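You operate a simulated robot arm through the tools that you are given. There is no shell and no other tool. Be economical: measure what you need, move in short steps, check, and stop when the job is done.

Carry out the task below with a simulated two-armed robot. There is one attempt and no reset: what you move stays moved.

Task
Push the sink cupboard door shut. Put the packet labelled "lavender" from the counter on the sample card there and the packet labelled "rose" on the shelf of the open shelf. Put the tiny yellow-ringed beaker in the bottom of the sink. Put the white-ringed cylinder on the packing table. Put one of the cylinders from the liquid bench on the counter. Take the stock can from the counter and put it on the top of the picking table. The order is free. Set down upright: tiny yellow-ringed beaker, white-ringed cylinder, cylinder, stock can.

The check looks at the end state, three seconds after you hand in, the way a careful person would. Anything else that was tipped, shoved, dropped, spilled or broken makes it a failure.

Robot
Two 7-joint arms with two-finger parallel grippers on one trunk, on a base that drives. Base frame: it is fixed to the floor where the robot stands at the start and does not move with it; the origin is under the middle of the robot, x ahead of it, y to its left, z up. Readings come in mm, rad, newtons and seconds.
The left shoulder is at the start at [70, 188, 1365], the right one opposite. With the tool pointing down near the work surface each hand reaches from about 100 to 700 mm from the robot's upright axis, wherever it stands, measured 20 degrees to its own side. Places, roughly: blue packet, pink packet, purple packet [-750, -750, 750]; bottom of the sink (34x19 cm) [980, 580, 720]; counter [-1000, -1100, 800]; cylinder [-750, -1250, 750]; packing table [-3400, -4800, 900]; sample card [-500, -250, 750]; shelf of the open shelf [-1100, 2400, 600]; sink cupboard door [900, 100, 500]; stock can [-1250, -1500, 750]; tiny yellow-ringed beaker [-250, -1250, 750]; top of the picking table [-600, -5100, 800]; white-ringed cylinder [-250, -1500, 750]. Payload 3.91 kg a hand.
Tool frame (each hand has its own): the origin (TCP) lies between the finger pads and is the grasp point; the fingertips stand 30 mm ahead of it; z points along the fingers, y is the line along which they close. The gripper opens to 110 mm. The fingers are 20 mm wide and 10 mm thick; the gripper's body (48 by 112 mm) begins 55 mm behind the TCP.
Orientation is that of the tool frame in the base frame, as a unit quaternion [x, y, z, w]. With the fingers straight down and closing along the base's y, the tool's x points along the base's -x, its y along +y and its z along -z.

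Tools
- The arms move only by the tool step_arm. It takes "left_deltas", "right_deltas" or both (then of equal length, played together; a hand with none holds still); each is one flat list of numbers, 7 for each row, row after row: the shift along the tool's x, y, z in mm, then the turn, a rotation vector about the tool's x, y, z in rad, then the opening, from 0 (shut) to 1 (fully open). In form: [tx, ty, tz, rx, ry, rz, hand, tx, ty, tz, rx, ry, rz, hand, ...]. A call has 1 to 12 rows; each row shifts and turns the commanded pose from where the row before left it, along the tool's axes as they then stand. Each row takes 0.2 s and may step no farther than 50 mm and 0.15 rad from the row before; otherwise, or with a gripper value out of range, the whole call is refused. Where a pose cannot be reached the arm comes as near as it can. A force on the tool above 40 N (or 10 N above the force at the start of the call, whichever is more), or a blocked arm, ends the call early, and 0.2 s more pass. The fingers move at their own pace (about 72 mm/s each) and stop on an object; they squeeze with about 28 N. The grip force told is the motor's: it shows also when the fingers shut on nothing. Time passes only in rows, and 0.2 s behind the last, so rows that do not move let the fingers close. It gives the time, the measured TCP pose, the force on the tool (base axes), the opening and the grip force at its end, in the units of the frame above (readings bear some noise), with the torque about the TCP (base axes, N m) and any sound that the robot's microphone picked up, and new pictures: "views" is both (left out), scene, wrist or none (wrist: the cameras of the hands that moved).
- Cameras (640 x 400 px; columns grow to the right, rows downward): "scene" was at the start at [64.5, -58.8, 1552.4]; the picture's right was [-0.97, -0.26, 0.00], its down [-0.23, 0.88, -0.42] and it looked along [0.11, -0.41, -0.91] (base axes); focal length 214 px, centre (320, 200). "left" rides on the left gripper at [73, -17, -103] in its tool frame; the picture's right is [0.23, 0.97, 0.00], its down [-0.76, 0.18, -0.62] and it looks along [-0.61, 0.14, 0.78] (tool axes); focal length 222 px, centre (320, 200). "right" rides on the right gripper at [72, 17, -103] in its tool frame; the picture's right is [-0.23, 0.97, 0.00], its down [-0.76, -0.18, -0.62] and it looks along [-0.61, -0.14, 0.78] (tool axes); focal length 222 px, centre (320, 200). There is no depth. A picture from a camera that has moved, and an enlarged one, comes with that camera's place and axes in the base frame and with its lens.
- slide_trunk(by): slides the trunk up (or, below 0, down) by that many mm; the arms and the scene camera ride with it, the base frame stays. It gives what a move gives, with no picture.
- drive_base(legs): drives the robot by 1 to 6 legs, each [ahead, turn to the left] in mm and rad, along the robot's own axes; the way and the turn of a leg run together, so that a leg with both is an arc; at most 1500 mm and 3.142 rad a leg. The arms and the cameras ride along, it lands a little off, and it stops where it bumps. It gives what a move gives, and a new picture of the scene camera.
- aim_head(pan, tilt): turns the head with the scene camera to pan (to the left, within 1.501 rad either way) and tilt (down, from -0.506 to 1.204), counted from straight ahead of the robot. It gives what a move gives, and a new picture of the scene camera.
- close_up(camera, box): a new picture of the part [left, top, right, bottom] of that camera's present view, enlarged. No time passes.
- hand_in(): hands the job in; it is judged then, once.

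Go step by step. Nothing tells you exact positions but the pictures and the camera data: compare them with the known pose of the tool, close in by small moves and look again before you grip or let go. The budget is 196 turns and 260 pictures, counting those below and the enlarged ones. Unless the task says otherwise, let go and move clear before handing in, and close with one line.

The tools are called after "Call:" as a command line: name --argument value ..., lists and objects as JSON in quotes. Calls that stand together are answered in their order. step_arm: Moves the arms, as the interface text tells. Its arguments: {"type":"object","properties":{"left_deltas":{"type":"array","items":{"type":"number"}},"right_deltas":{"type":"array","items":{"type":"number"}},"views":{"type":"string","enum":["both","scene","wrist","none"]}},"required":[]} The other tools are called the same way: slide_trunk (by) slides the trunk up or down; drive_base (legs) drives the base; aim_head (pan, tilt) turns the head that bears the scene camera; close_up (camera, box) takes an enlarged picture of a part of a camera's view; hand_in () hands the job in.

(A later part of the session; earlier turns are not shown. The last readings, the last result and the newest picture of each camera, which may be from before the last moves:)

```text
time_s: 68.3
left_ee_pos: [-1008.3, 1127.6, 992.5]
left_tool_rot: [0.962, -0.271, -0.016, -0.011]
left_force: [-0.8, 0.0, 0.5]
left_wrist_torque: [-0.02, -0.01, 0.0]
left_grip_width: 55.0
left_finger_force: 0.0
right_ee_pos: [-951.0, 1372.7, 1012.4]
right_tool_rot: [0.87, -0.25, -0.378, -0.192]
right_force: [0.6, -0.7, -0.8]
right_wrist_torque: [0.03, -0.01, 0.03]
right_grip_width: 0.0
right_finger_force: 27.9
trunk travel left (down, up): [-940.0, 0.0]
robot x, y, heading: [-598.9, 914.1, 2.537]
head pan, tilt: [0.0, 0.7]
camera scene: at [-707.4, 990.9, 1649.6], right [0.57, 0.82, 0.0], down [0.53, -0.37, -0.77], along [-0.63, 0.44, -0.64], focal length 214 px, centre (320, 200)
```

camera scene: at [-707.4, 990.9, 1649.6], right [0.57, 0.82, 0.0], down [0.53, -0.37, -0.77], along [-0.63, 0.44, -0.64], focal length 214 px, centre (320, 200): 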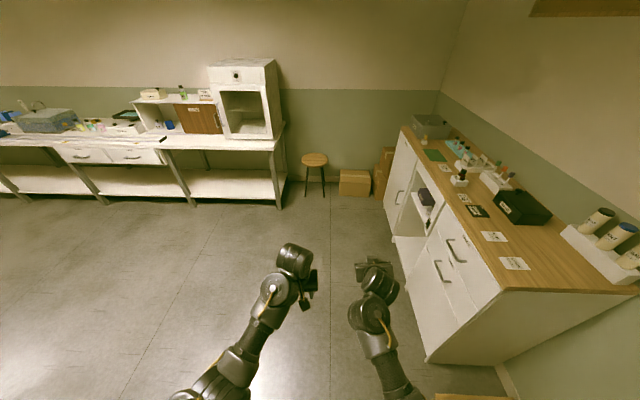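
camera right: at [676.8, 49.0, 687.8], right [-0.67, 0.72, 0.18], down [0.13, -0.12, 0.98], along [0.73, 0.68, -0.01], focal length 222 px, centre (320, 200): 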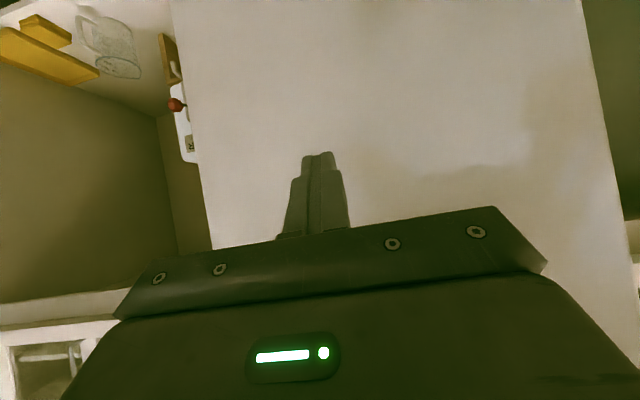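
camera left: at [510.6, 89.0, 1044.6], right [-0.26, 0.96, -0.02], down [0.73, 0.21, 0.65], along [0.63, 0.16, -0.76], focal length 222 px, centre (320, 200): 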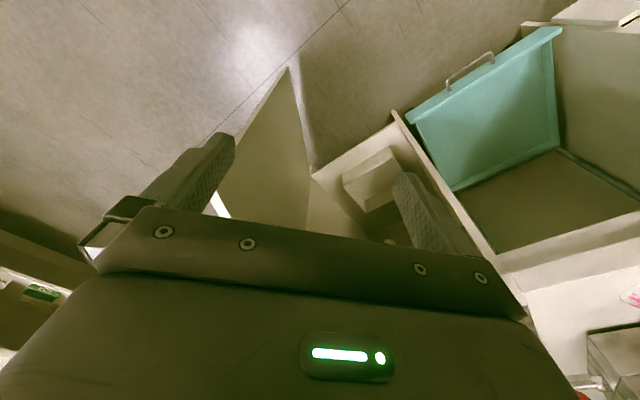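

The open shelf niche is visible in the wooden-top cabinet on the right. Next I'll drive along the right aisle and turn to face the island.

Call:
drive_base --legs '[[0, 1.526], [1400, 0], [0, 1.571]]'

Call:
close_up --camera "scene" --box '[150, 60, 490, 270]'

```text
time_s: 83.0
left_ee_pos: [-1095.8, -467.2, 992.2]
left_tool_rot: [0.316, 0.948, -0.013, 0.016]
left_force: [-0.1, 1.0, 0.1]
left_wrist_torque: [0.0, -0.01, 0.0]
left_grip_width: 55.1
left_finger_force: 0.1
right_ee_pos: [-1177.2, -705.1, 1013.1]
right_tool_rot: [0.293, 0.857, -0.211, 0.368]
right_force: [-0.5, 0.5, -0.5]
right_wrist_torque: [0.0, -0.03, -0.01]
right_grip_width: 0.2
right_finger_force: 29.0
trunk travel left (down, up): [-940.0, 0.0]
robot x, y, heading: [-1489.6, -216.6, -0.705]
head pan, tilt: [0.0, 0.7]
camera scene: at [-1385.7, -302.2, 1649.5], right [-0.65, -0.76, 0.0], down [-0.49, 0.42, -0.76], along [0.58, -0.5, -0.64], focal length 214 px, centre (320, 200)
```

scene: 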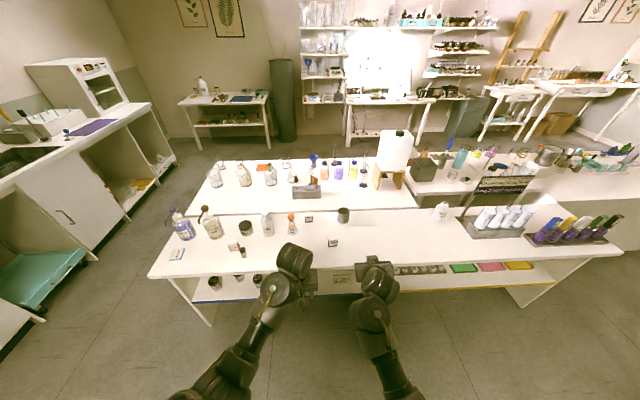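

```text
1.88 times, centred on (320, 165) of scene
camera zoom: at [-1385.7, -302.2, 1649.5], right [-0.65, -0.76, 0.0], down [-0.49, 0.42, -0.76], along [0.58, -0.5, -0.64], focal length 404 px, centre (320, 266)
```

zoom: 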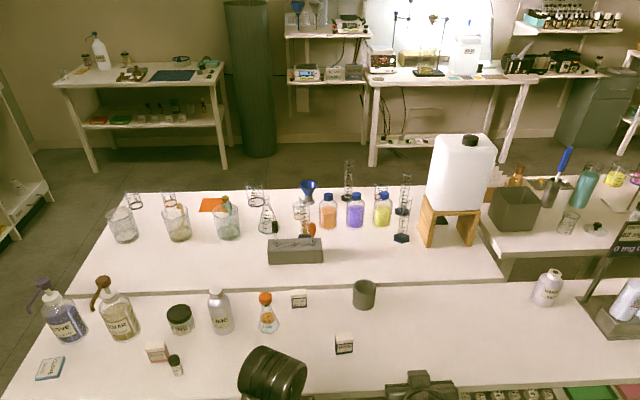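

Call:
close_up --camera "scene" --box '[220, 205, 350, 265]'

Call:
close_up --camera "scene" --box '[320, 160, 480, 240]'

Call:
close_up --camera "scene" --box '[150, 195, 270, 270]'

```text
4.92 times, centred on (285, 235) of scene
camera zoom: at [-1385.7, -302.2, 1649.5], right [-0.65, -0.76, 0.0], down [-0.49, 0.42, -0.76], along [0.58, -0.5, -0.64], focal length 1056 px, centre (492, 28)
```

zoom: 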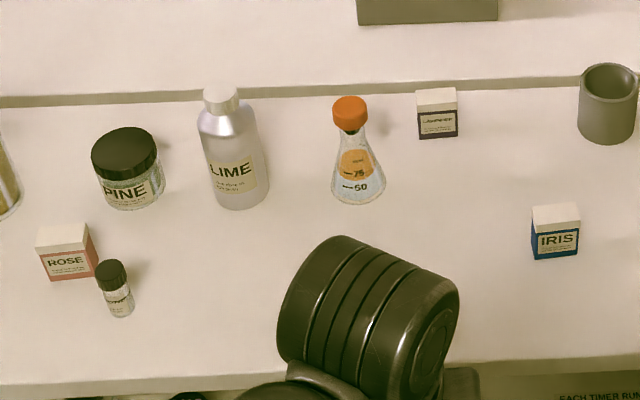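

```text
4.00 times, centred on (400, 200) of scene
camera zoom: at [-1385.7, -302.2, 1649.5], right [-0.65, -0.76, 0.0], down [-0.49, 0.42, -0.76], along [0.58, -0.5, -0.64], focal length 858 px, centre (0, 200)
```

zoom: 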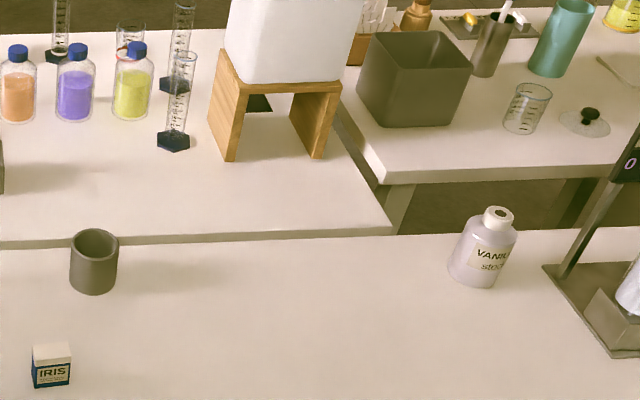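

```text
5.33 times, centred on (210, 232) of scene
camera zoom: at [-1385.7, -302.2, 1649.5], right [-0.65, -0.76, 0.0], down [-0.49, 0.42, -0.76], along [0.58, -0.5, -0.64], focal length 1144 px, centre (907, 27)
```

zoom: 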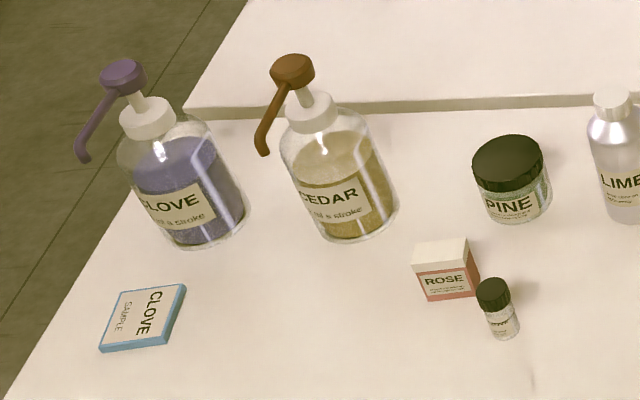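

I can read the labels now. ROSE and LAVENDER packets, the CLOVE sample card and the VANILLA stock can are all on the counter at about z 0.755. I'll straighten the right hand, then shift along so LAVENDER is ahead of the right hand and ROSE ahead of the left.

Call:
step_arm --right_deltas '[0, 0, 0, -0.0243, 0.1438, 0.0072, 0.7, 0, 0, 0, -0.0243, 0.1438, 0.0072, 0.7, 0, 0, 0, -0.0243, 0.1438, 0.0072, 0.7, 0, 0, 0, -0.0243, 0.1438, 0.0072, 0.7, 0, 0, 0, -0.0243, 0.1438, 0.0072, 0.7, 0, 0, 0, -0.0243, 0.1438, 0.0072, 0.7]' --left_deltas '[0, 0, 0, 0, 0, 0, 0.7, 0, 0, 0, 0, 0, 0, 0.7, 0, 0, 0, 0, 0, 0, 0.7, 0, 0, 0, 0, 0, 0, 0.7, 0, 0, 0, 0, 0, 0, 0.7, 0, 0, 0, 0, 0, 0, 0.7]' --views "none"

Call:
drive_base --legs '[[0, 1.636], [195, 0], [0, -1.571]]'

```text
time_s: 83.8
left_ee_pos: [-1095.5, -470.1, 992.0]
left_tool_rot: [0.317, 0.948, -0.011, 0.016]
left_force: [0.4, 0.9, -0.1]
left_wrist_torque: [0.03, 0.0, 0.01]
left_grip_width: 77.0
left_finger_force: 0.0
right_ee_pos: [-1252.0, -804.8, 994.5]
right_tool_rot: [0.332, 0.9, -0.219, 0.177]
right_force: [0.0, 0.2, -0.6]
right_wrist_torque: [0.01, -0.02, -0.01]
right_grip_width: 76.9
right_finger_force: 0.1
right hand out of reach, approached as far as the arm can: row 3
trunk travel left (down, up): [-940.0, 0.0]
robot x, y, heading: [-1484.6, -216.0, -0.706]
head pan, tilt: [0.0, 0.7]
stopped in row 3 (right hand): the arm was blocked; the commanded pose is now the measured one
```

```text
time_s: 93.2
left_ee_pos: [-969.2, -298.0, 992.5]
left_tool_rot: [0.302, 0.953, -0.012, 0.016]
left_force: [0.5, -0.1, 0.6]
left_wrist_torque: [-0.01, 0.02, -0.03]
left_grip_width: 77.1
left_finger_force: 0.1
right_ee_pos: [-1116.2, -636.5, 996.0]
right_tool_rot: [0.319, 0.905, -0.217, 0.179]
right_force: [-0.1, -0.1, 0.0]
right_wrist_torque: [-0.01, 0.01, 0.01]
right_grip_width: 76.8
right_finger_force: 0.0
trunk travel left (down, up): [-940.0, 0.0]
robot x, y, heading: [-1367.6, -56.0, -0.677]
head pan, tilt: [0.0, 0.7]
camera scene: at [-1263.9, -141.1, 1649.5], right [-0.63, -0.78, 0.0], down [-0.5, 0.4, -0.76], along [0.6, -0.48, -0.64], focal length 214 px, centre (320, 200)
```

scene: 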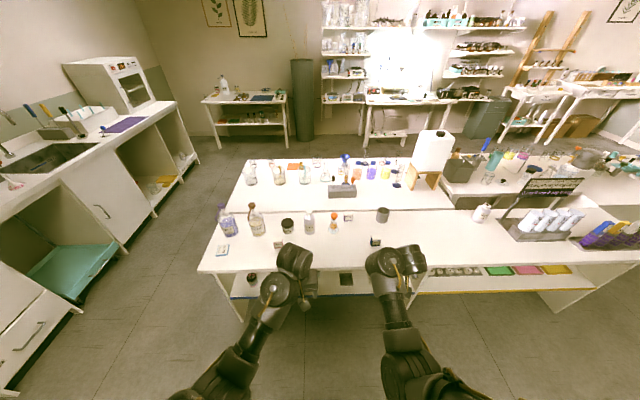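

The right arm is elbow-limited when it's close and high. I'll lower it in front of the table edge while finishing the straightening.

Call:
step_arm --right_deltas '[0, 0, 40, 0, 0, 0, 0.7, 0, 0, 40, 0, 0, 0, 0.7, 0, 0, 20, -0.076, 0.121, -0.009, 0.7, 0, 0, 20, -0.076, 0.121, -0.009, 0.7, 0, 0, 0, -0.076, 0.121, -0.009, 0.7, 0, 0, 0, -0.076, 0.121, -0.009, 0.7]' --views "scene"

```text
time_s: 94.6
left_ee_pos: [-969.2, -300.3, 992.3]
left_tool_rot: [0.303, 0.953, -0.011, 0.017]
left_force: [0.7, -1.2, 0.5]
left_wrist_torque: [0.04, -0.01, -0.03]
left_grip_width: 77.1
left_finger_force: 0.0
right_ee_pos: [-1094.4, -696.0, 891.1]
right_tool_rot: [0.315, 0.949, 0.002, 0.0]
right_force: [0.5, 0.2, 0.0]
right_wrist_torque: [0.01, 0.03, -0.03]
right_grip_width: 76.9
right_finger_force: 0.0
trunk travel left (down, up): [-940.0, 0.0]
robot x, y, heading: [-1366.8, -55.6, -0.679]
head pan, tilt: [0.0, 0.7]
camera scene: at [-1263.5, -142.6, 1649.4], right [-0.63, -0.78, 0.0], down [-0.5, 0.4, -0.76], along [0.6, -0.48, -0.64], focal length 214 px, centre (320, 200)
```

scene: 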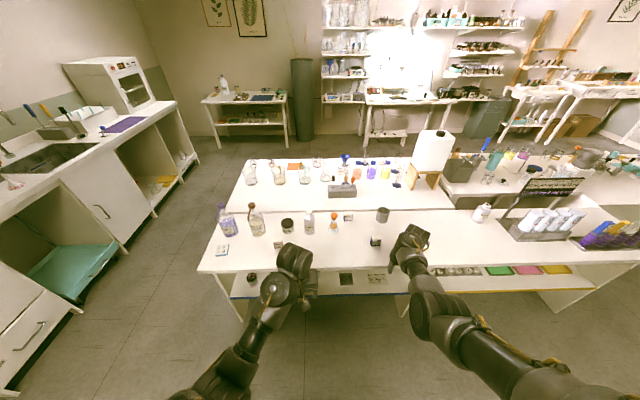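

Call:
step_arm --right_deltas '[0, 30, -30, 0, 0, 0, 0.7, 0, 40, -30, 0, 0, 0, 0.7, 0, 40, -10, 0, 0, 0, 0.7]' --left_deltas '[0, 40, 0, 0, 0, 0, 0.7, 0, 40, 0, 0, 0, 0, 0.7, 0, 0, 0, 0, 0, 0, 0.7]' --views "none"

Call:
drive_base --legs '[[360, 0]]'

```text
time_s: 95.4
left_ee_pos: [-922.3, -230.8, 990.5]
left_tool_rot: [0.303, 0.953, -0.012, 0.017]
left_force: [0.4, -0.1, 0.4]
left_wrist_torque: [0.01, -0.01, -0.02]
left_grip_width: 76.9
left_finger_force: 0.0
right_ee_pos: [-1025.0, -606.5, 963.2]
right_tool_rot: [0.315, 0.949, 0.001, 0.0]
right_force: [0.4, 0.0, 0.7]
right_wrist_torque: [-0.03, 0.06, 0.02]
right_grip_width: 77.1
right_finger_force: 0.0
trunk travel left (down, up): [-940.0, 0.0]
robot x, y, heading: [-1369.8, -55.7, -0.679]
head pan, tilt: [0.0, 0.7]
```

```text
time_s: 97.7
left_ee_pos: [-649.9, -454.9, 989.4]
left_tool_rot: [0.305, 0.952, -0.012, 0.016]
left_force: [0.2, 1.1, 0.8]
left_wrist_torque: [0.0, 0.0, 0.0]
left_grip_width: 77.0
left_finger_force: 0.0
right_ee_pos: [-753.6, -829.9, 963.0]
right_tool_rot: [0.317, 0.948, 0.0, 0.001]
right_force: [-0.4, -0.3, -0.1]
right_wrist_torque: [0.02, 0.02, -0.04]
right_grip_width: 77.1
right_finger_force: 0.0
trunk travel left (down, up): [-940.0, 0.0]
robot x, y, heading: [-1095.6, -274.6, -0.683]
head pan, tilt: [0.0, 0.7]
camera scene: at [-991.0, -362.8, 1649.7], right [-0.63, -0.78, 0.0], down [-0.5, 0.41, -0.77], along [0.59, -0.48, -0.64], focal length 214 px, centre (320, 200)
```

scene: 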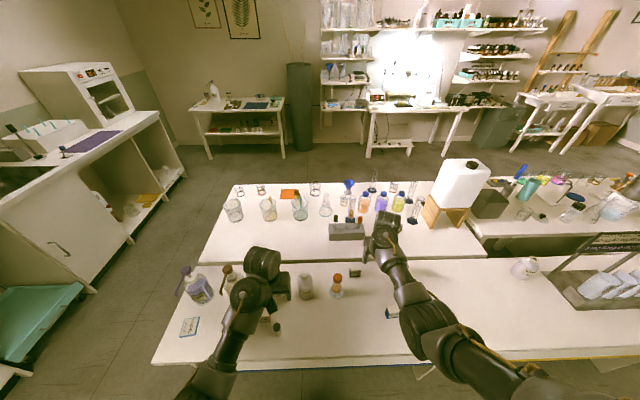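

Call:
step_arm --right_deltas '[0, 0, 0, 0, 0, 0, 0.7]' --left_deltas '[0, 0, 0, 0, 0, 0, 0.7]' --views "wrist"

```text
time_s: 98.1
left_ee_pos: [-650.5, -454.9, 990.7]
left_tool_rot: [0.304, 0.952, -0.011, 0.016]
left_force: [0.0, 0.0, 0.3]
left_wrist_torque: [0.01, -0.02, -0.01]
left_grip_width: 77.0
left_finger_force: 0.1
right_ee_pos: [-753.8, -831.0, 963.5]
right_tool_rot: [0.317, 0.948, 0.0, 0.001]
right_force: [-0.2, -0.4, 0.0]
right_wrist_torque: [0.02, -0.02, 0.02]
right_grip_width: 77.3
right_finger_force: 0.0
trunk travel left (down, up): [-940.0, 0.0]
robot x, y, heading: [-1097.5, -274.5, -0.683]
head pan, tilt: [0.0, 0.7]
camera right: at [-801.6, -774.1, 1067.3], right [0.77, 0.64, 0.0], down [0.5, -0.6, 0.62], along [0.4, -0.48, -0.78], focal length 222 px, centre (320, 200)
camera left: at [-721.9, -422.7, 1089.5], right [0.38, 0.92, -0.02], down [0.71, -0.28, 0.65], along [0.6, -0.26, -0.76], focal length 222 px, centre (320, 200)
```

right: 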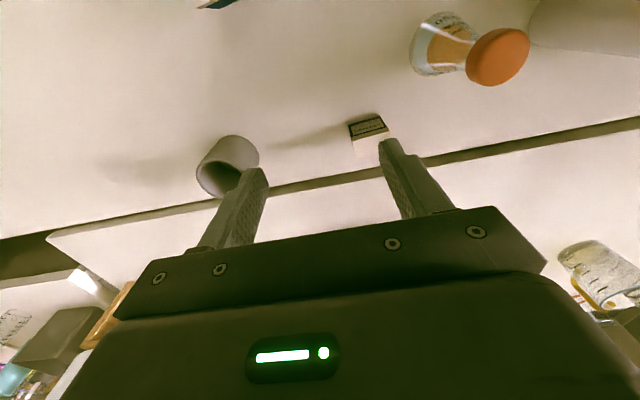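
left: 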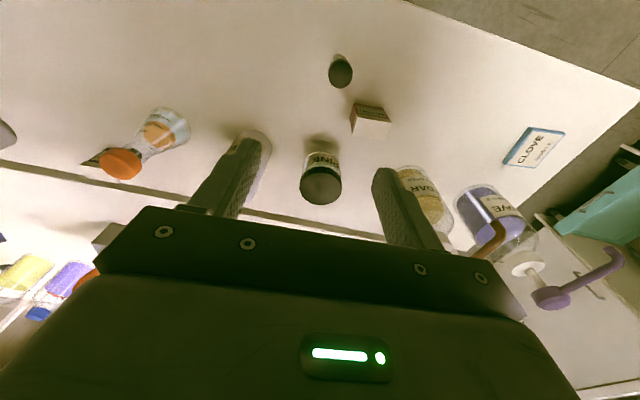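

Both packets are where I estimated. I'll move above each of them and look closely at orientation.

Call:
step_arm --right_deltas '[-29, 27, 0, 0, 0, 0, 0.7, -29, 27, 0, 0, 0, 0, 0.7, 0, 0, 40, 0, 0, 0, 0.7, 0, 0, 40, 0, 0, 0, 0.7]' --left_deltas '[-10, 37, 0, 0, 0, 0, 0.7, -10, 36, 0, 0, 0, 0, 0.7, 0, 0, 40, 0, 0, 0, 0.7, 0, 0, 40, 0, 0, 0, 0.7]' --views "wrist"

```text
time_s: 98.4
left_ee_pos: [-632.5, -445.0, 987.4]
left_tool_rot: [0.293, 0.956, -0.013, 0.015]
left_force: [-7.2, -15.4, -11.7]
left_wrist_torque: [1.33, -1.71, 1.46]
left_grip_width: 77.1
left_finger_force: 0.2
right_ee_pos: [-734.9, -827.0, 961.7]
right_tool_rot: [0.318, 0.948, 0.0, -0.001]
right_force: [0.6, -0.6, -1.0]
right_wrist_torque: [-0.02, 0.02, -0.01]
right_grip_width: 77.1
right_finger_force: 0.1
trunk travel left (down, up): [-940.0, 0.0]
robot x, y, heading: [-1093.2, -274.4, -0.682]
head pan, tilt: [0.0, 0.7]
stopped in row 1 (left hand): the force on the tool passed its limit at 109 N (the readings are from after the stop); the commanded pose is now the measured one
camera right: at [-782.1, -771.9, 1066.0], right [0.77, 0.64, 0.0], down [0.5, -0.6, 0.62], along [0.4, -0.48, -0.78], focal length 222 px, centre (320, 200)
camera left: at [-705.0, -413.3, 1087.4], right [0.36, 0.93, -0.03], down [0.72, -0.26, 0.65], along [0.6, -0.25, -0.76], focal length 222 px, centre (320, 200)
```

right: 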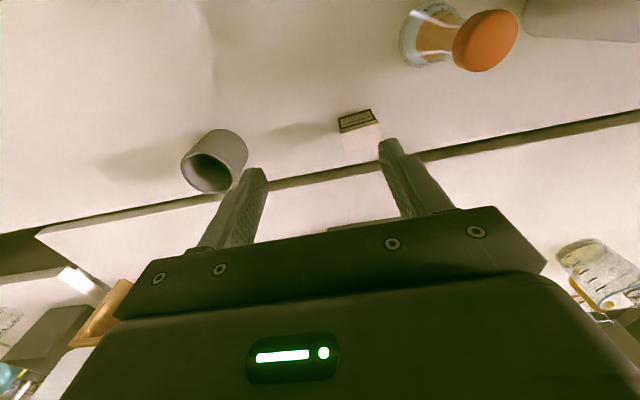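
left: 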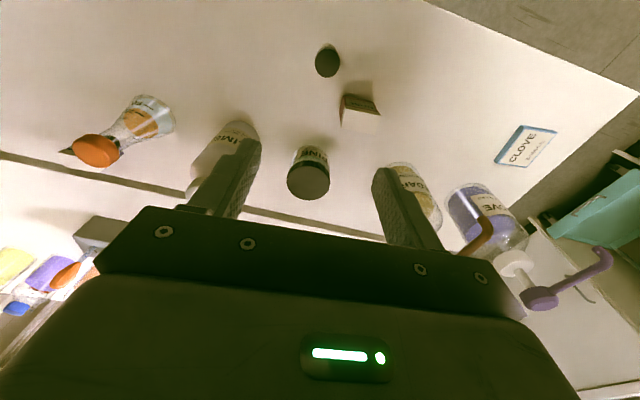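

The left arm is folded to its limit, so I'll lower it first and then move sideways.

Call:
step_arm --right_deltas '[-20, 18, 0, 0, 0, 0, 0.7, -19, 18, 0, 0, 0, 0, 0.7, 0, 0, 35, 0, 0, 0, 0.7, 0, 0, 35, 0, 0, 0, 0.7, 0, 0, 0, 0, 0, 0, 0.7]' --left_deltas '[0, -10, 20, 0, 0, 0, 0.7, 0, 0, 40, 0, 0, 0, 0.7, 0, 20, 20, 0, 0, 0, 0.7, 0, 25, 0, 0, 0, 0, 0.7, 0, 25, 0, 0, 0, 0, 0.7]' --views "wrist"

```text
time_s: 99.6
left_ee_pos: [-596.9, -398.1, 907.8]
left_tool_rot: [0.295, 0.955, -0.013, 0.016]
left_force: [0.0, -0.2, 1.0]
left_wrist_torque: [-0.05, 0.02, 0.0]
left_grip_width: 77.0
left_finger_force: 0.0
right_ee_pos: [-683.5, -818.6, 892.5]
right_tool_rot: [0.318, 0.948, 0.0, 0.002]
right_force: [0.2, -0.2, -0.3]
right_wrist_torque: [-0.01, -0.01, -0.01]
right_grip_width: 77.0
right_finger_force: 0.1
trunk travel left (down, up): [-940.0, 0.0]
robot x, y, heading: [-1092.4, -276.8, -0.679]
head pan, tilt: [0.0, 0.7]
camera right: at [-731.1, -763.8, 996.2], right [0.77, 0.64, 0.0], down [0.5, -0.6, 0.63], along [0.4, -0.48, -0.78], focal length 222 px, centre (320, 200)
camera left: at [-669.0, -366.8, 1007.6], right [0.36, 0.93, -0.02], down [0.71, -0.26, 0.65], along [0.6, -0.25, -0.76], focal length 222 px, centre (320, 200)
```

right: 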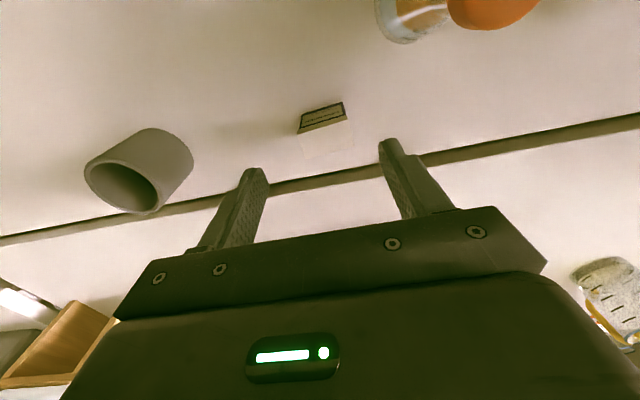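
left: 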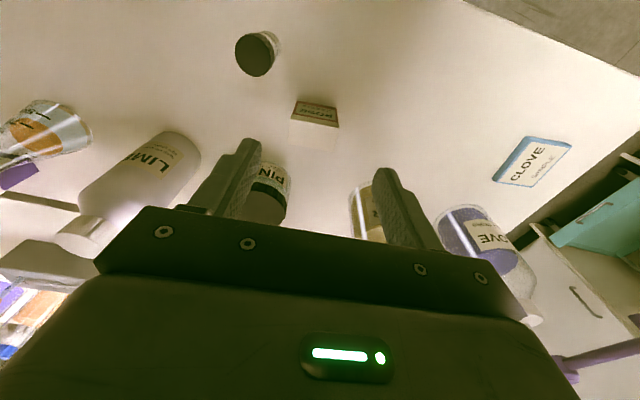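

Both are aligned. I'll correct slightly and descend.

Call:
step_arm --right_deltas '[-10, 4, 0, 0, 0, 0, 0.7, 0, 0, 40, 0, 0, 0, 0.7, 0, 0, 40, 0, 0, 0, 0.7, 0, 0, 10, 0, 0, 0, 0.7]' --left_deltas '[-18, -3, 0, 0, 0, 0, 0.7, 0, 0, 40, 0, 0, 0, 0.7, 0, 0, 40, 0, 0, 0, 0.7, 0, 0, 25, 0, 0, 0, 0.7]' --views "wrist"

```text
time_s: 100.6
left_ee_pos: [-583.8, -417.9, 804.3]
left_tool_rot: [0.294, 0.955, -0.012, 0.018]
left_force: [-0.1, -0.4, 0.2]
left_wrist_torque: [-0.01, -0.04, 0.0]
left_grip_width: 77.0
left_finger_force: 0.1
right_ee_pos: [-708.9, -780.9, 829.7]
right_tool_rot: [0.317, 0.949, 0.002, 0.001]
right_force: [-0.3, -0.1, 0.0]
right_wrist_torque: [0.01, 0.0, -0.04]
right_grip_width: 77.0
right_finger_force: 0.1
right hand out of reach, approached as far as the arm can: row 1, 2, 3, 4
trunk travel left (down, up): [-940.0, 0.0]
robot x, y, heading: [-1093.5, -278.8, -0.68]
head pan, tilt: [0.0, 0.7]
camera right: at [-756.9, -724.7, 933.8], right [0.77, 0.64, 0.0], down [0.5, -0.6, 0.62], along [0.4, -0.48, -0.78], focal length 222 px, centre (320, 200)
camera left: at [-656.1, -387.4, 902.9], right [0.36, 0.93, -0.02], down [0.71, -0.26, 0.65], along [0.6, -0.25, -0.76], focal length 222 px, centre (320, 200)
```

right: 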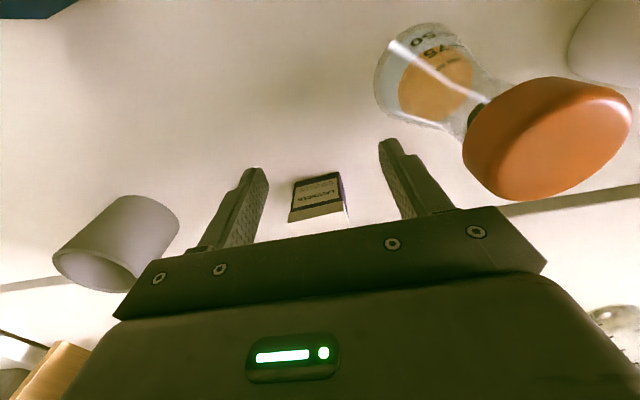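
left: 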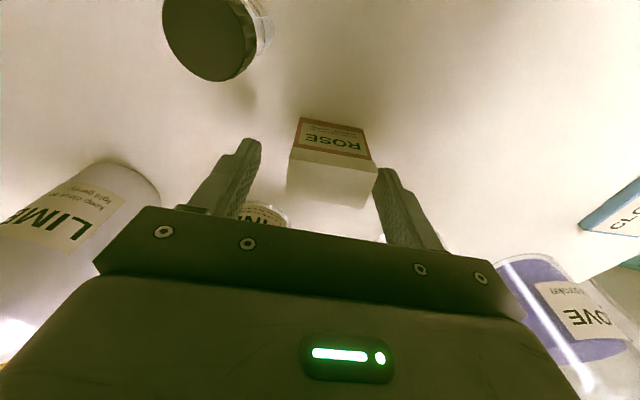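

ROSE sits 11 mm nearer than the finger line. The right arm can't reach far enough at this height. I'll move the right hand back up first, then finish and grip with the left.

Call:
step_arm --left_deltas '[11, 5, 0, 0, 0, 0, 0.7, 0, 0, 6, 0, 0, 0, 0.7, 0, 0, 0, 0, 0, 0, 0, 0, 0, 0, 0, 0, 0, 0, 0, 0, 0, 0, 0, 0, 0, 0, 0, 0, 0, 0, 0, 0]' --right_deltas '[0, 0, -10, 0, 0, 0, 0.7, 0, 0, -20, 0, 0, 0, 0.7, 0, 0, -20, 0, 0, 0, 0.7, 0, 0, -20, 0, 0, 0, 0.7, 0, 0, -20, 0, 0, 0, 0.7, 0, 0, -20, 0, 0, 0, 0.7]' --views "wrist"

```text
time_s: 102.0
left_ee_pos: [-590.1, -404.3, 797.9]
left_tool_rot: [0.295, 0.955, -0.012, 0.017]
left_force: [0.5, 0.9, -0.6]
left_wrist_torque: [-0.03, -0.03, 0.01]
left_grip_width: 44.7
left_finger_force: 27.7
right_ee_pos: [-710.2, -782.9, 939.4]
right_tool_rot: [0.317, 0.948, 0.0, 0.0]
right_force: [-0.2, -0.1, -0.1]
right_wrist_torque: [0.01, 0.0, -0.03]
right_grip_width: 76.7
right_finger_force: 0.1
trunk travel left (down, up): [-940.0, 0.0]
robot x, y, heading: [-1095.7, -273.5, -0.683]
head pan, tilt: [0.0, 0.7]
camera right: at [-757.7, -726.7, 1043.3], right [0.77, 0.64, 0.0], down [0.5, -0.6, 0.62], along [0.4, -0.48, -0.78], focal length 222 px, centre (320, 200)
camera left: at [-662.6, -374.2, 897.3], right [0.36, 0.93, -0.02], down [0.71, -0.26, 0.65], along [0.6, -0.25, -0.76], focal length 222 px, centre (320, 200)
```

right: 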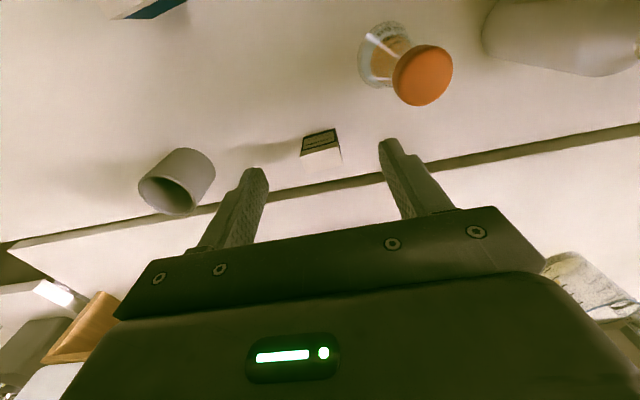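
left: 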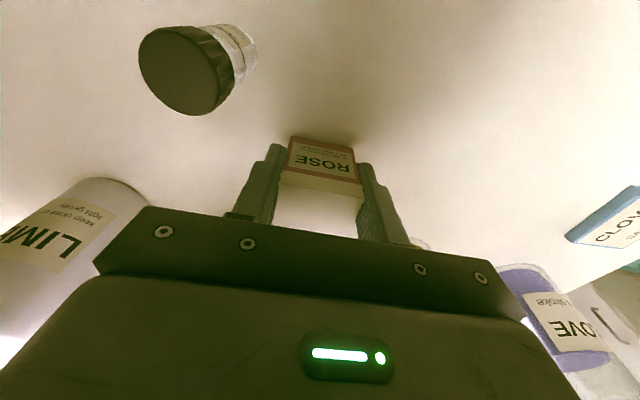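

ROSE is gripped. I'll lift it above its neighbours and shift it away from the CEDAR bottle. Then I'll drive 70 mm closer so the right arm can reach LAVENDER.

Call:
step_arm --left_deltas '[0, 0, -40, 0, 0, 0, 0, 0, 0, -40, 0, 0, 0, 0, 0, -20, -40, 0, 0, 0, 0, 0, -20, -5, 0, 0, 0, 0]' --views "wrist"

```text
time_s: 103.0
left_ee_pos: [-617.7, -431.0, 921.2]
left_tool_rot: [0.294, 0.956, -0.012, 0.017]
left_force: [-0.1, -0.5, -0.5]
left_wrist_torque: [-0.05, -0.03, -0.01]
left_grip_width: 44.6
left_finger_force: 27.6
right_ee_pos: [-709.8, -783.5, 939.2]
right_tool_rot: [0.317, 0.948, 0.0, 0.001]
right_force: [0.0, -0.2, 0.0]
right_wrist_torque: [0.04, -0.04, 0.01]
right_grip_width: 76.8
right_finger_force: 0.1
trunk travel left (down, up): [-940.0, 0.0]
robot x, y, heading: [-1091.6, -278.1, -0.679]
head pan, tilt: [0.0, 0.7]
camera left: at [-689.4, -400.2, 1020.2], right [0.36, 0.93, -0.02], down [0.71, -0.26, 0.65], along [0.6, -0.25, -0.76], focal length 222 px, centre (320, 200)
```

left: 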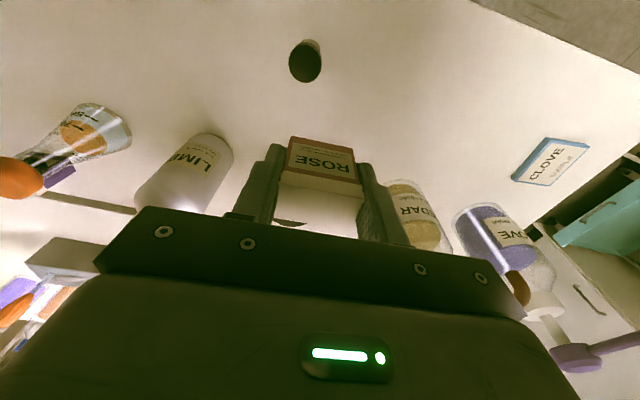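

Call:
drive_base --legs '[[70, 0]]'

Call:
step_arm --right_deltas '[0, 0, 0, 0, 0, 0, 0.7]' --views "wrist"

```text
time_s: 104.0
left_ee_pos: [-571.5, -467.7, 926.6]
left_tool_rot: [0.294, 0.955, -0.016, 0.022]
left_force: [-0.6, 0.8, 0.4]
left_wrist_torque: [-0.02, -0.06, 0.02]
left_grip_width: 44.5
left_finger_force: 27.9
right_ee_pos: [-664.6, -819.1, 946.5]
right_tool_rot: [0.317, 0.948, -0.002, 0.007]
right_force: [-1.1, 0.1, -0.3]
right_wrist_torque: [-0.06, -0.06, 0.01]
right_grip_width: 77.2
right_finger_force: 0.0
trunk travel left (down, up): [-940.0, 0.0]
robot x, y, heading: [-1040.7, -322.8, -0.681]
head pan, tilt: [0.0, 0.7]
camera scene: at [-949.7, -396.3, 1651.0], right [-0.63, -0.78, 0.0], down [-0.49, 0.4, -0.77], along [0.6, -0.49, -0.64], focal length 214 px, centre (320, 200)
```

scene: 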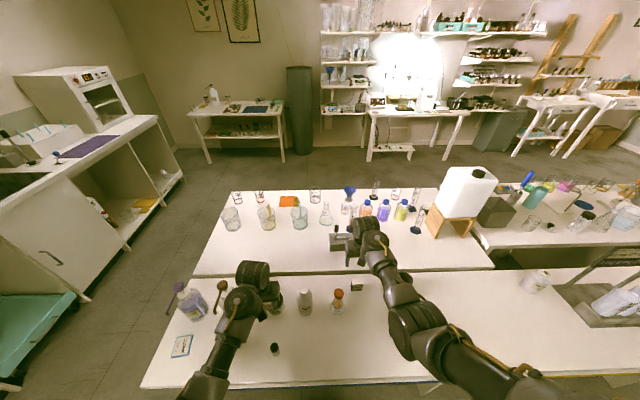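

```text
time_s: 104.4
left_ee_pos: [-561.8, -474.2, 919.2]
left_tool_rot: [0.294, 0.956, -0.012, 0.016]
left_force: [0.3, -0.2, -0.4]
left_wrist_torque: [0.0, 0.0, 0.01]
left_grip_width: 44.7
left_finger_force: 28.0
right_ee_pos: [-656.8, -827.9, 938.8]
right_tool_rot: [0.317, 0.948, 0.0, 0.0]
right_force: [-0.1, -0.2, 0.4]
right_wrist_torque: [0.0, 0.02, -0.02]
right_grip_width: 77.1
right_finger_force: 0.0
trunk travel left (down, up): [-940.0, 0.0]
robot x, y, heading: [-1039.0, -322.3, -0.68]
head pan, tilt: [0.0, 0.7]
camera right: at [-702.4, -771.2, 1042.1], right [0.77, 0.64, 0.0], down [0.5, -0.6, 0.62], along [0.4, -0.48, -0.78], focal length 222 px, centre (320, 200)
```

right: 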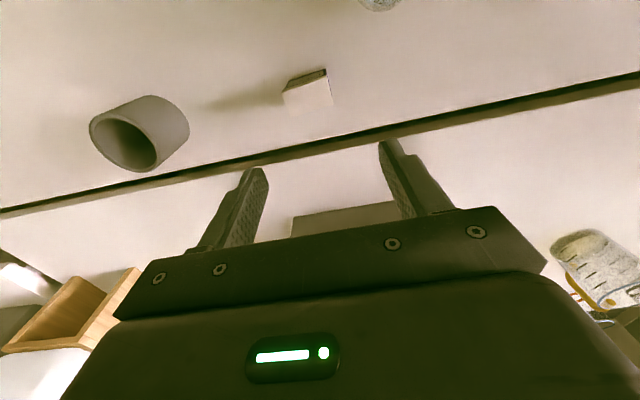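

Call:
step_arm --right_deltas '[19, -4, 0, 0, 0, 0, 0.7, 0, 0, 40, 0, 0, 0, 0.7, 0, 0, 40, 0, 0, 0, 0.7, 0, 0, 40, 0, 0, 0, 0.7]' --views "wrist"

```text
time_s: 105.4
left_ee_pos: [-563.2, -472.8, 920.1]
left_tool_rot: [0.294, 0.956, -0.013, 0.017]
left_force: [-0.2, -0.2, 0.3]
left_wrist_torque: [0.02, 0.01, -0.01]
left_grip_width: 44.8
left_finger_force: 27.9
right_ee_pos: [-675.4, -817.8, 822.1]
right_tool_rot: [0.317, 0.948, 0.0, 0.002]
right_force: [0.5, -0.1, -0.8]
right_wrist_torque: [-0.02, 0.0, -0.04]
right_grip_width: 76.9
right_finger_force: 0.1
trunk travel left (down, up): [-940.0, 0.0]
robot x, y, heading: [-1041.2, -324.1, -0.686]
head pan, tilt: [0.0, 0.7]
camera right: at [-722.8, -762.1, 925.6], right [0.77, 0.64, 0.0], down [0.5, -0.6, 0.63], along [0.4, -0.48, -0.78], focal length 222 px, centre (320, 200)
```

right: 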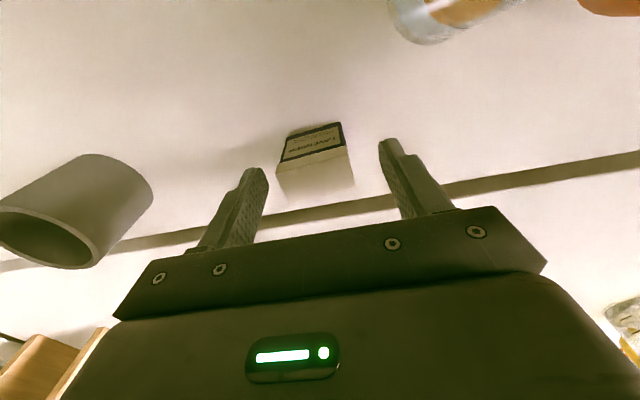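

Aligned. I'll lower and grip LAVENDER.

Call:
step_arm --right_deltas '[2, -2, 23, 0, 0, 0, 0.7, 0, 0, 0, 0, 0, 0, 0, 0, 0, 0, 0, 0, 0, 0, 0, 0, 0, 0, 0, 0, 0, 0, 0, 0, 0, 0, 0, 0]' --views "wrist"

```text
time_s: 106.6
left_ee_pos: [-566.0, -473.0, 920.8]
left_tool_rot: [0.293, 0.956, -0.014, 0.017]
left_force: [0.2, -0.5, -0.6]
left_wrist_torque: [-0.01, -0.02, 0.0]
left_grip_width: 44.7
left_finger_force: 27.8
right_ee_pos: [-678.4, -818.6, 801.2]
right_tool_rot: [0.316, 0.949, 0.0, 0.001]
right_force: [0.1, 0.1, -0.1]
right_wrist_torque: [-0.01, 0.01, -0.01]
right_grip_width: 44.8
right_finger_force: 28.2
trunk travel left (down, up): [-940.0, 0.0]
robot x, y, heading: [-1042.4, -325.0, -0.684]
head pan, tilt: [0.0, 0.7]
camera right: at [-725.9, -762.0, 904.4], right [0.77, 0.64, 0.0], down [0.5, -0.6, 0.63], along [0.4, -0.48, -0.78], focal length 222 px, centre (320, 200)
```

right: 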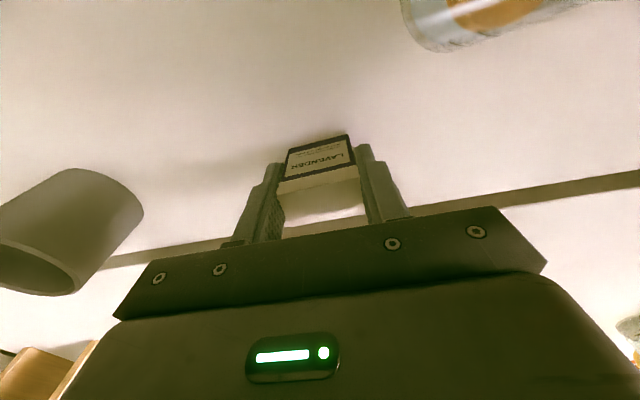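

Call:
step_arm --right_deltas '[0, 0, -40, 0, 0, 0, 0, 0, 0, -40, 0, 0, 0, 0, 0, -10, -40, 0, 0, 0, 0, 0, -5, -20, 0, 0, 0, 0]' --views "none"

Call:
drive_base --legs '[[-400, 0]]'

```text
time_s: 107.6
left_ee_pos: [-565.9, -472.6, 921.4]
left_tool_rot: [0.294, 0.956, -0.012, 0.016]
left_force: [-0.5, 0.6, 0.0]
left_wrist_torque: [-0.01, -0.02, 0.01]
left_grip_width: 44.8
left_finger_force: 27.6
right_ee_pos: [-670.6, -825.0, 816.6]
right_tool_rot: [0.312, 0.95, -0.003, 0.015]
right_force: [0.7, -0.1, 0.2]
right_wrist_torque: [-0.02, 0.01, 0.0]
right_grip_width: 44.8
right_finger_force: 28.0
right hand out of reach, approached as far as the arm can: row 1, 2, 3, 4
trunk travel left (down, up): [-940.0, 0.0]
robot x, y, heading: [-1039.7, -320.4, -0.683]
head pan, tilt: [0.0, 0.7]
```

```text
time_s: 110.1
left_ee_pos: [-876.6, -223.9, 920.6]
left_tool_rot: [0.303, 0.953, -0.012, 0.017]
left_force: [-0.5, -0.7, 0.8]
left_wrist_torque: [0.01, 0.03, 0.03]
left_grip_width: 44.6
left_finger_force: 27.9
right_ee_pos: [-990.3, -573.7, 816.5]
right_tool_rot: [0.321, 0.947, -0.002, 0.015]
right_force: [-0.5, 0.2, 0.4]
right_wrist_torque: [0.02, 0.0, -0.02]
right_grip_width: 44.3
right_finger_force: 28.7
trunk travel left (down, up): [-940.0, 0.0]
robot x, y, heading: [-1351.7, -64.3, -0.7]
head pan, tilt: [0.0, 0.7]
camera scene: at [-1248.4, -152.4, 1649.4], right [-0.64, -0.76, 0.0], down [-0.49, 0.42, -0.76], along [0.58, -0.49, -0.64], focal length 214 px, centre (320, 200)
```

scene: 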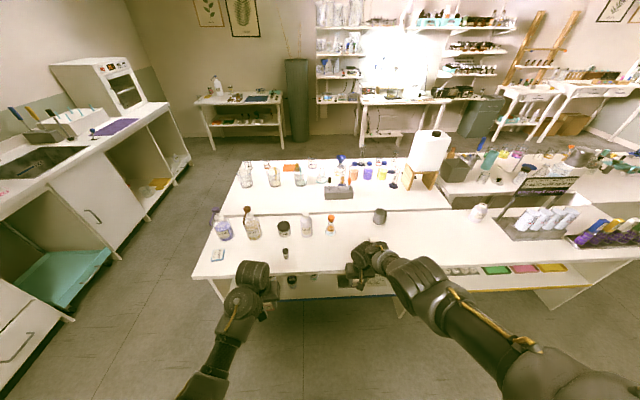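

The right hand barely lifted before the drive. I'll check that nothing was touched.

Call:
close_up --camera "scene" --box '[260, 190, 440, 300]'

Call:
step_arm --right_deltas '[20, 0, 0, 0, 0, 0, 0]' --views "wrist"

```text
3.56 times, centred on (350, 245) of scene
camera zoom: at [-1248.4, -152.4, 1649.4], right [-0.64, -0.76, 0.0], down [-0.49, 0.42, -0.76], along [0.58, -0.49, -0.64], focal length 763 px, centre (213, 40)
```

zoom: 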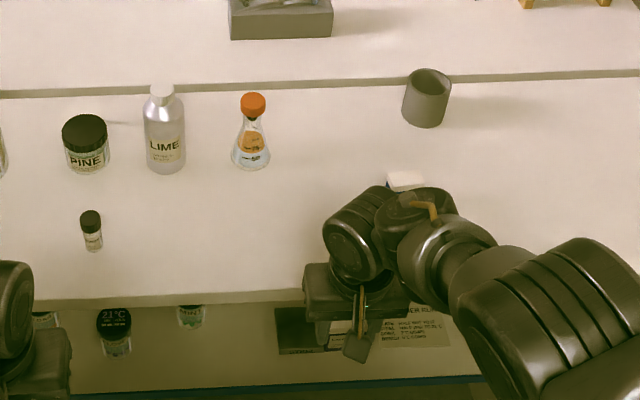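

```text
time_s: 110.5
left_ee_pos: [-878.5, -224.0, 921.0]
left_tool_rot: [0.304, 0.953, -0.014, 0.016]
left_force: [0.4, -0.4, 0.6]
left_wrist_torque: [0.02, 0.0, 0.0]
left_grip_width: 44.6
left_finger_force: 28.3
right_ee_pos: [-1006.4, -560.6, 815.9]
right_tool_rot: [0.321, 0.947, -0.002, 0.015]
right_force: [-0.5, -0.5, -0.4]
right_wrist_torque: [0.02, -0.01, -0.02]
right_grip_width: 44.8
right_finger_force: 27.8
trunk travel left (down, up): [-940.0, 0.0]
robot x, y, heading: [-1351.3, -59.3, -0.698]
head pan, tilt: [0.0, 0.7]
camera right: at [-1056.2, -502.7, 917.6], right [0.77, 0.64, 0.01], down [0.48, -0.6, 0.64], along [0.42, -0.49, -0.76], focal length 222 px, centre (320, 200)
```

right: 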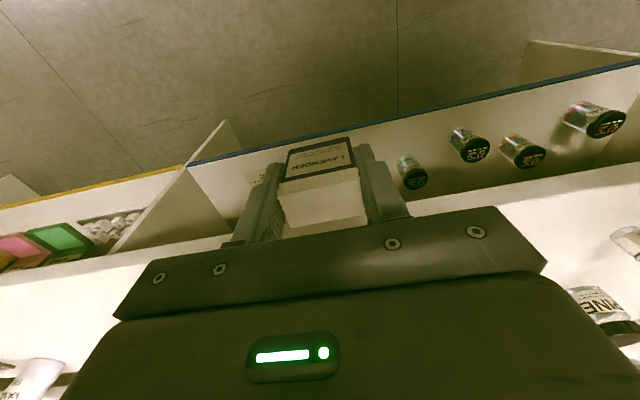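

Everything is undisturbed. I'll lift LAVENDER, then shift along to the card.

Call:
step_arm --right_deltas '[0, 0, -40, 0, 0, 0, 0, 0, 0, -40, 0, 0, 0, 0, 0, 0, -40, 0, 0, 0, 0]' --views "none"

Call:
drive_base --legs '[[0, 1.631], [610, 0], [0, -1.571]]'

```text
time_s: 111.3
left_ee_pos: [-878.2, -223.6, 919.8]
left_tool_rot: [0.303, 0.953, -0.013, 0.016]
left_force: [0.9, 0.1, -0.2]
left_wrist_torque: [-0.06, 0.0, 0.0]
left_grip_width: 44.7
left_finger_force: 28.0
right_ee_pos: [-1010.8, -556.0, 935.0]
right_tool_rot: [0.321, 0.947, -0.004, 0.016]
right_force: [-0.4, 0.0, -0.4]
right_wrist_torque: [-0.03, 0.0, 0.0]
right_grip_width: 44.4
right_finger_force: 27.8
trunk travel left (down, up): [-940.0, 0.0]
robot x, y, heading: [-1349.0, -64.8, -0.701]
head pan, tilt: [0.0, 0.7]
```

```text
time_s: 122.6
left_ee_pos: [-521.2, 342.8, 920.7]
left_tool_rot: [0.241, 0.97, -0.012, 0.018]
left_force: [-1.0, 0.0, -0.5]
left_wrist_torque: [0.0, -0.05, -0.01]
left_grip_width: 44.6
left_finger_force: 28.2
right_ee_pos: [-608.7, -4.3, 935.0]
right_tool_rot: [0.261, 0.965, -0.002, 0.016]
right_force: [0.5, 0.5, -0.3]
right_wrist_torque: [0.01, -0.02, 0.01]
right_grip_width: 44.6
right_finger_force: 28.0
trunk travel left (down, up): [-940.0, 0.0]
robot x, y, heading: [-1011.3, 436.5, -0.57]
head pan, tilt: [0.0, 0.7]
camera scene: at [-897.9, 367.7, 1649.5], right [-0.54, -0.84, 0.0], down [-0.54, 0.35, -0.76], along [0.64, -0.41, -0.64], focal length 214 px, centre (320, 200)
```

scene: 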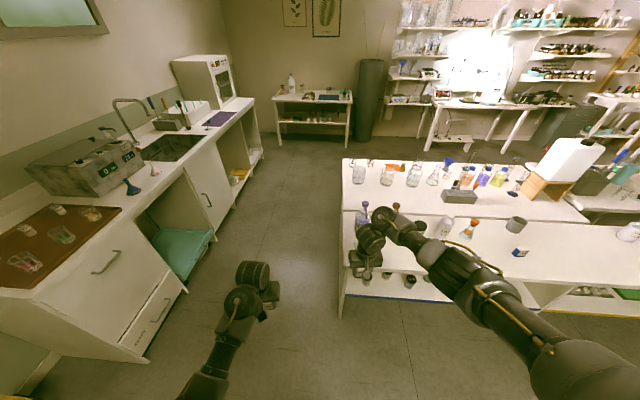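

Next I'll align the heading and move closer so that the right hand comes near the card.

Call:
drive_base --legs '[[0, -0.07], [170, 0]]'

Call:
step_arm --right_deltas '[0, 0, 0, 0, 0, 0, 0]' --views "wrist"

Call:
close_up --camera "scene" --box '[280, 160, 480, 290]'

```text
time_s: 124.5
left_ee_pos: [-394.4, 208.7, 921.8]
left_tool_rot: [0.274, 0.961, -0.013, 0.019]
left_force: [-0.2, -0.2, -0.2]
left_wrist_torque: [-0.01, -0.05, -0.04]
left_grip_width: 44.6
left_finger_force: 27.5
right_ee_pos: [-506.4, -131.6, 935.8]
right_tool_rot: [0.293, 0.956, -0.003, 0.017]
right_force: [1.0, 0.4, -0.1]
right_wrist_torque: [0.02, 0.05, 0.01]
right_grip_width: 44.6
right_finger_force: 28.1
trunk travel left (down, up): [-940.0, 0.0]
robot x, y, heading: [-874.7, 341.7, -0.638]
head pan, tilt: [0.0, 0.7]
camera scene: at [-769.2, 260.6, 1649.9], right [-0.6, -0.8, 0.0], down [-0.52, 0.38, -0.77], along [0.61, -0.46, -0.64], focal length 214 px, centre (320, 200)
```

scene: 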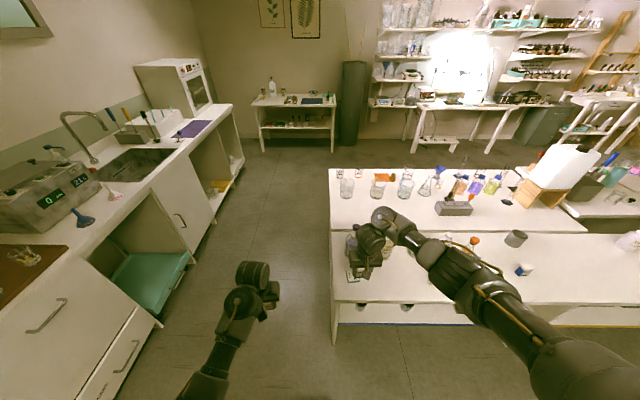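

```text
time_s: 124.9
left_ee_pos: [-392.9, 207.8, 919.4]
left_tool_rot: [0.276, 0.961, -0.012, 0.016]
left_force: [0.6, 0.1, 0.0]
left_wrist_torque: [-0.01, -0.04, -0.03]
left_grip_width: 44.4
left_finger_force: 28.0
right_ee_pos: [-506.0, -133.0, 935.0]
right_tool_rot: [0.292, 0.956, -0.003, 0.016]
right_force: [-0.1, -0.3, -0.2]
right_wrist_torque: [-0.02, -0.01, -0.01]
right_grip_width: 44.4
right_finger_force: 28.4
trunk travel left (down, up): [-940.0, 0.0]
robot x, y, heading: [-872.5, 340.3, -0.646]
head pan, tilt: [0.0, 0.7]
camera right: at [-558.7, -78.2, 1036.6], right [0.73, 0.68, 0.01], down [0.51, -0.57, 0.65], along [0.45, -0.47, -0.76], focal length 222 px, centre (320, 200)
```

right: 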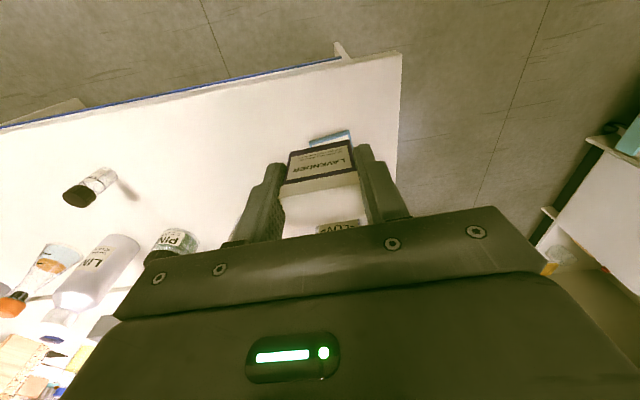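

```text
3.08 times, centred on (380, 225) of scene
camera zoom: at [-768.3, 258.4, 1649.6], right [-0.6, -0.8, 0.0], down [-0.52, 0.39, -0.77], along [0.61, -0.46, -0.64], focal length 660 px, centre (135, 123)
```

zoom: 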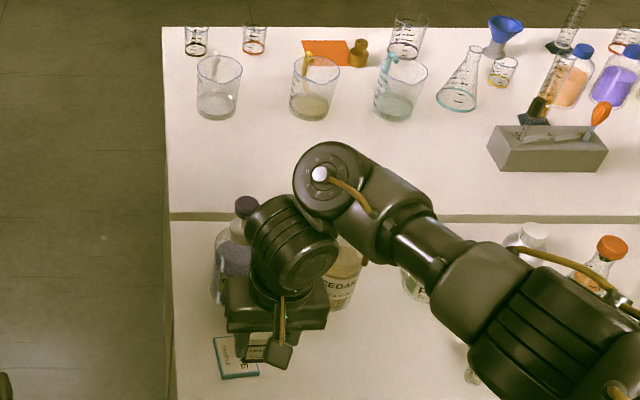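

The hand is right above the card area, with the CLOVE pump just beyond. I'll move about 66 mm forward with a small back-tilt for clearance, come down partway and check.

Call:
step_arm --right_deltas '[-22, 0, 0, 0, -0.06, 0, 0, -22, 0, 0, 0, -0.06, 0, 0, -22, 0, 0, 0, 0, 0, 0, 5, 0, 40, 0, 0, 0, 0, 5, 0, 40, 0, 0, 0, 0]' --views "wrist"

Call:
close_up --camera "scene" --box '[320, 200, 420, 300]'

```text
time_s: 126.1
left_ee_pos: [-393.0, 207.9, 921.8]
left_tool_rot: [0.274, 0.961, -0.013, 0.016]
left_force: [-0.9, 0.9, 0.6]
left_wrist_torque: [0.0, 0.0, -0.01]
left_grip_width: 44.4
left_finger_force: 28.0
right_ee_pos: [-448.5, -171.4, 860.2]
right_tool_rot: [0.293, 0.953, -0.022, 0.073]
right_force: [-0.2, -0.1, 0.0]
right_wrist_torque: [-0.02, -0.02, -0.02]
right_grip_width: 44.6
right_finger_force: 28.0
trunk travel left (down, up): [-940.0, 0.0]
robot x, y, heading: [-875.6, 338.0, -0.641]
head pan, tilt: [0.0, 0.7]
camera right: at [-511.3, -109.5, 952.6], right [0.73, 0.68, 0.04], down [0.44, -0.52, 0.73], along [0.52, -0.52, -0.68], focal length 222 px, centre (320, 200)
```

right: 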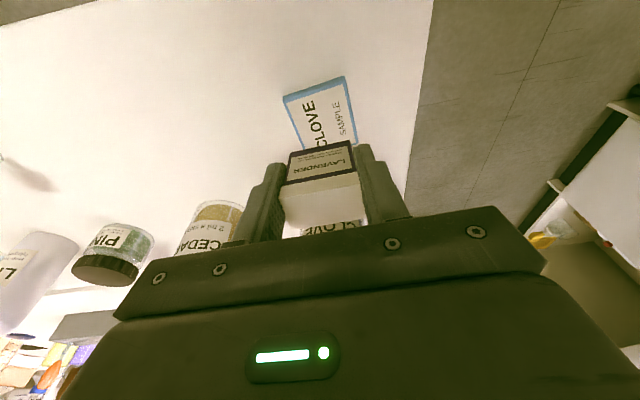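

```text
4.00 times, centred on (370, 250) of scene
camera zoom: at [-765.9, 259.2, 1649.6], right [-0.6, -0.8, 0.0], down [-0.52, 0.38, -0.76], along [0.61, -0.46, -0.64], focal length 858 px, centre (120, 0)
```

zoom: 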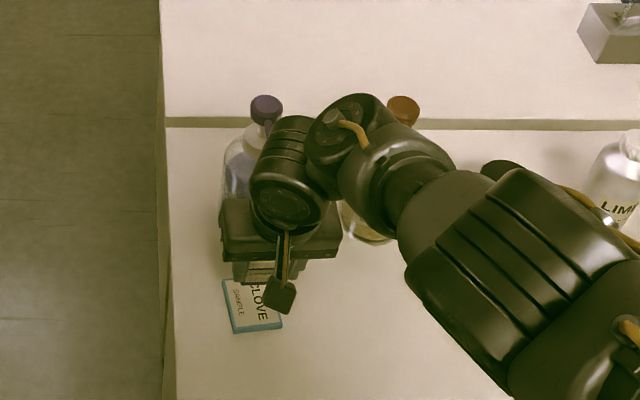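

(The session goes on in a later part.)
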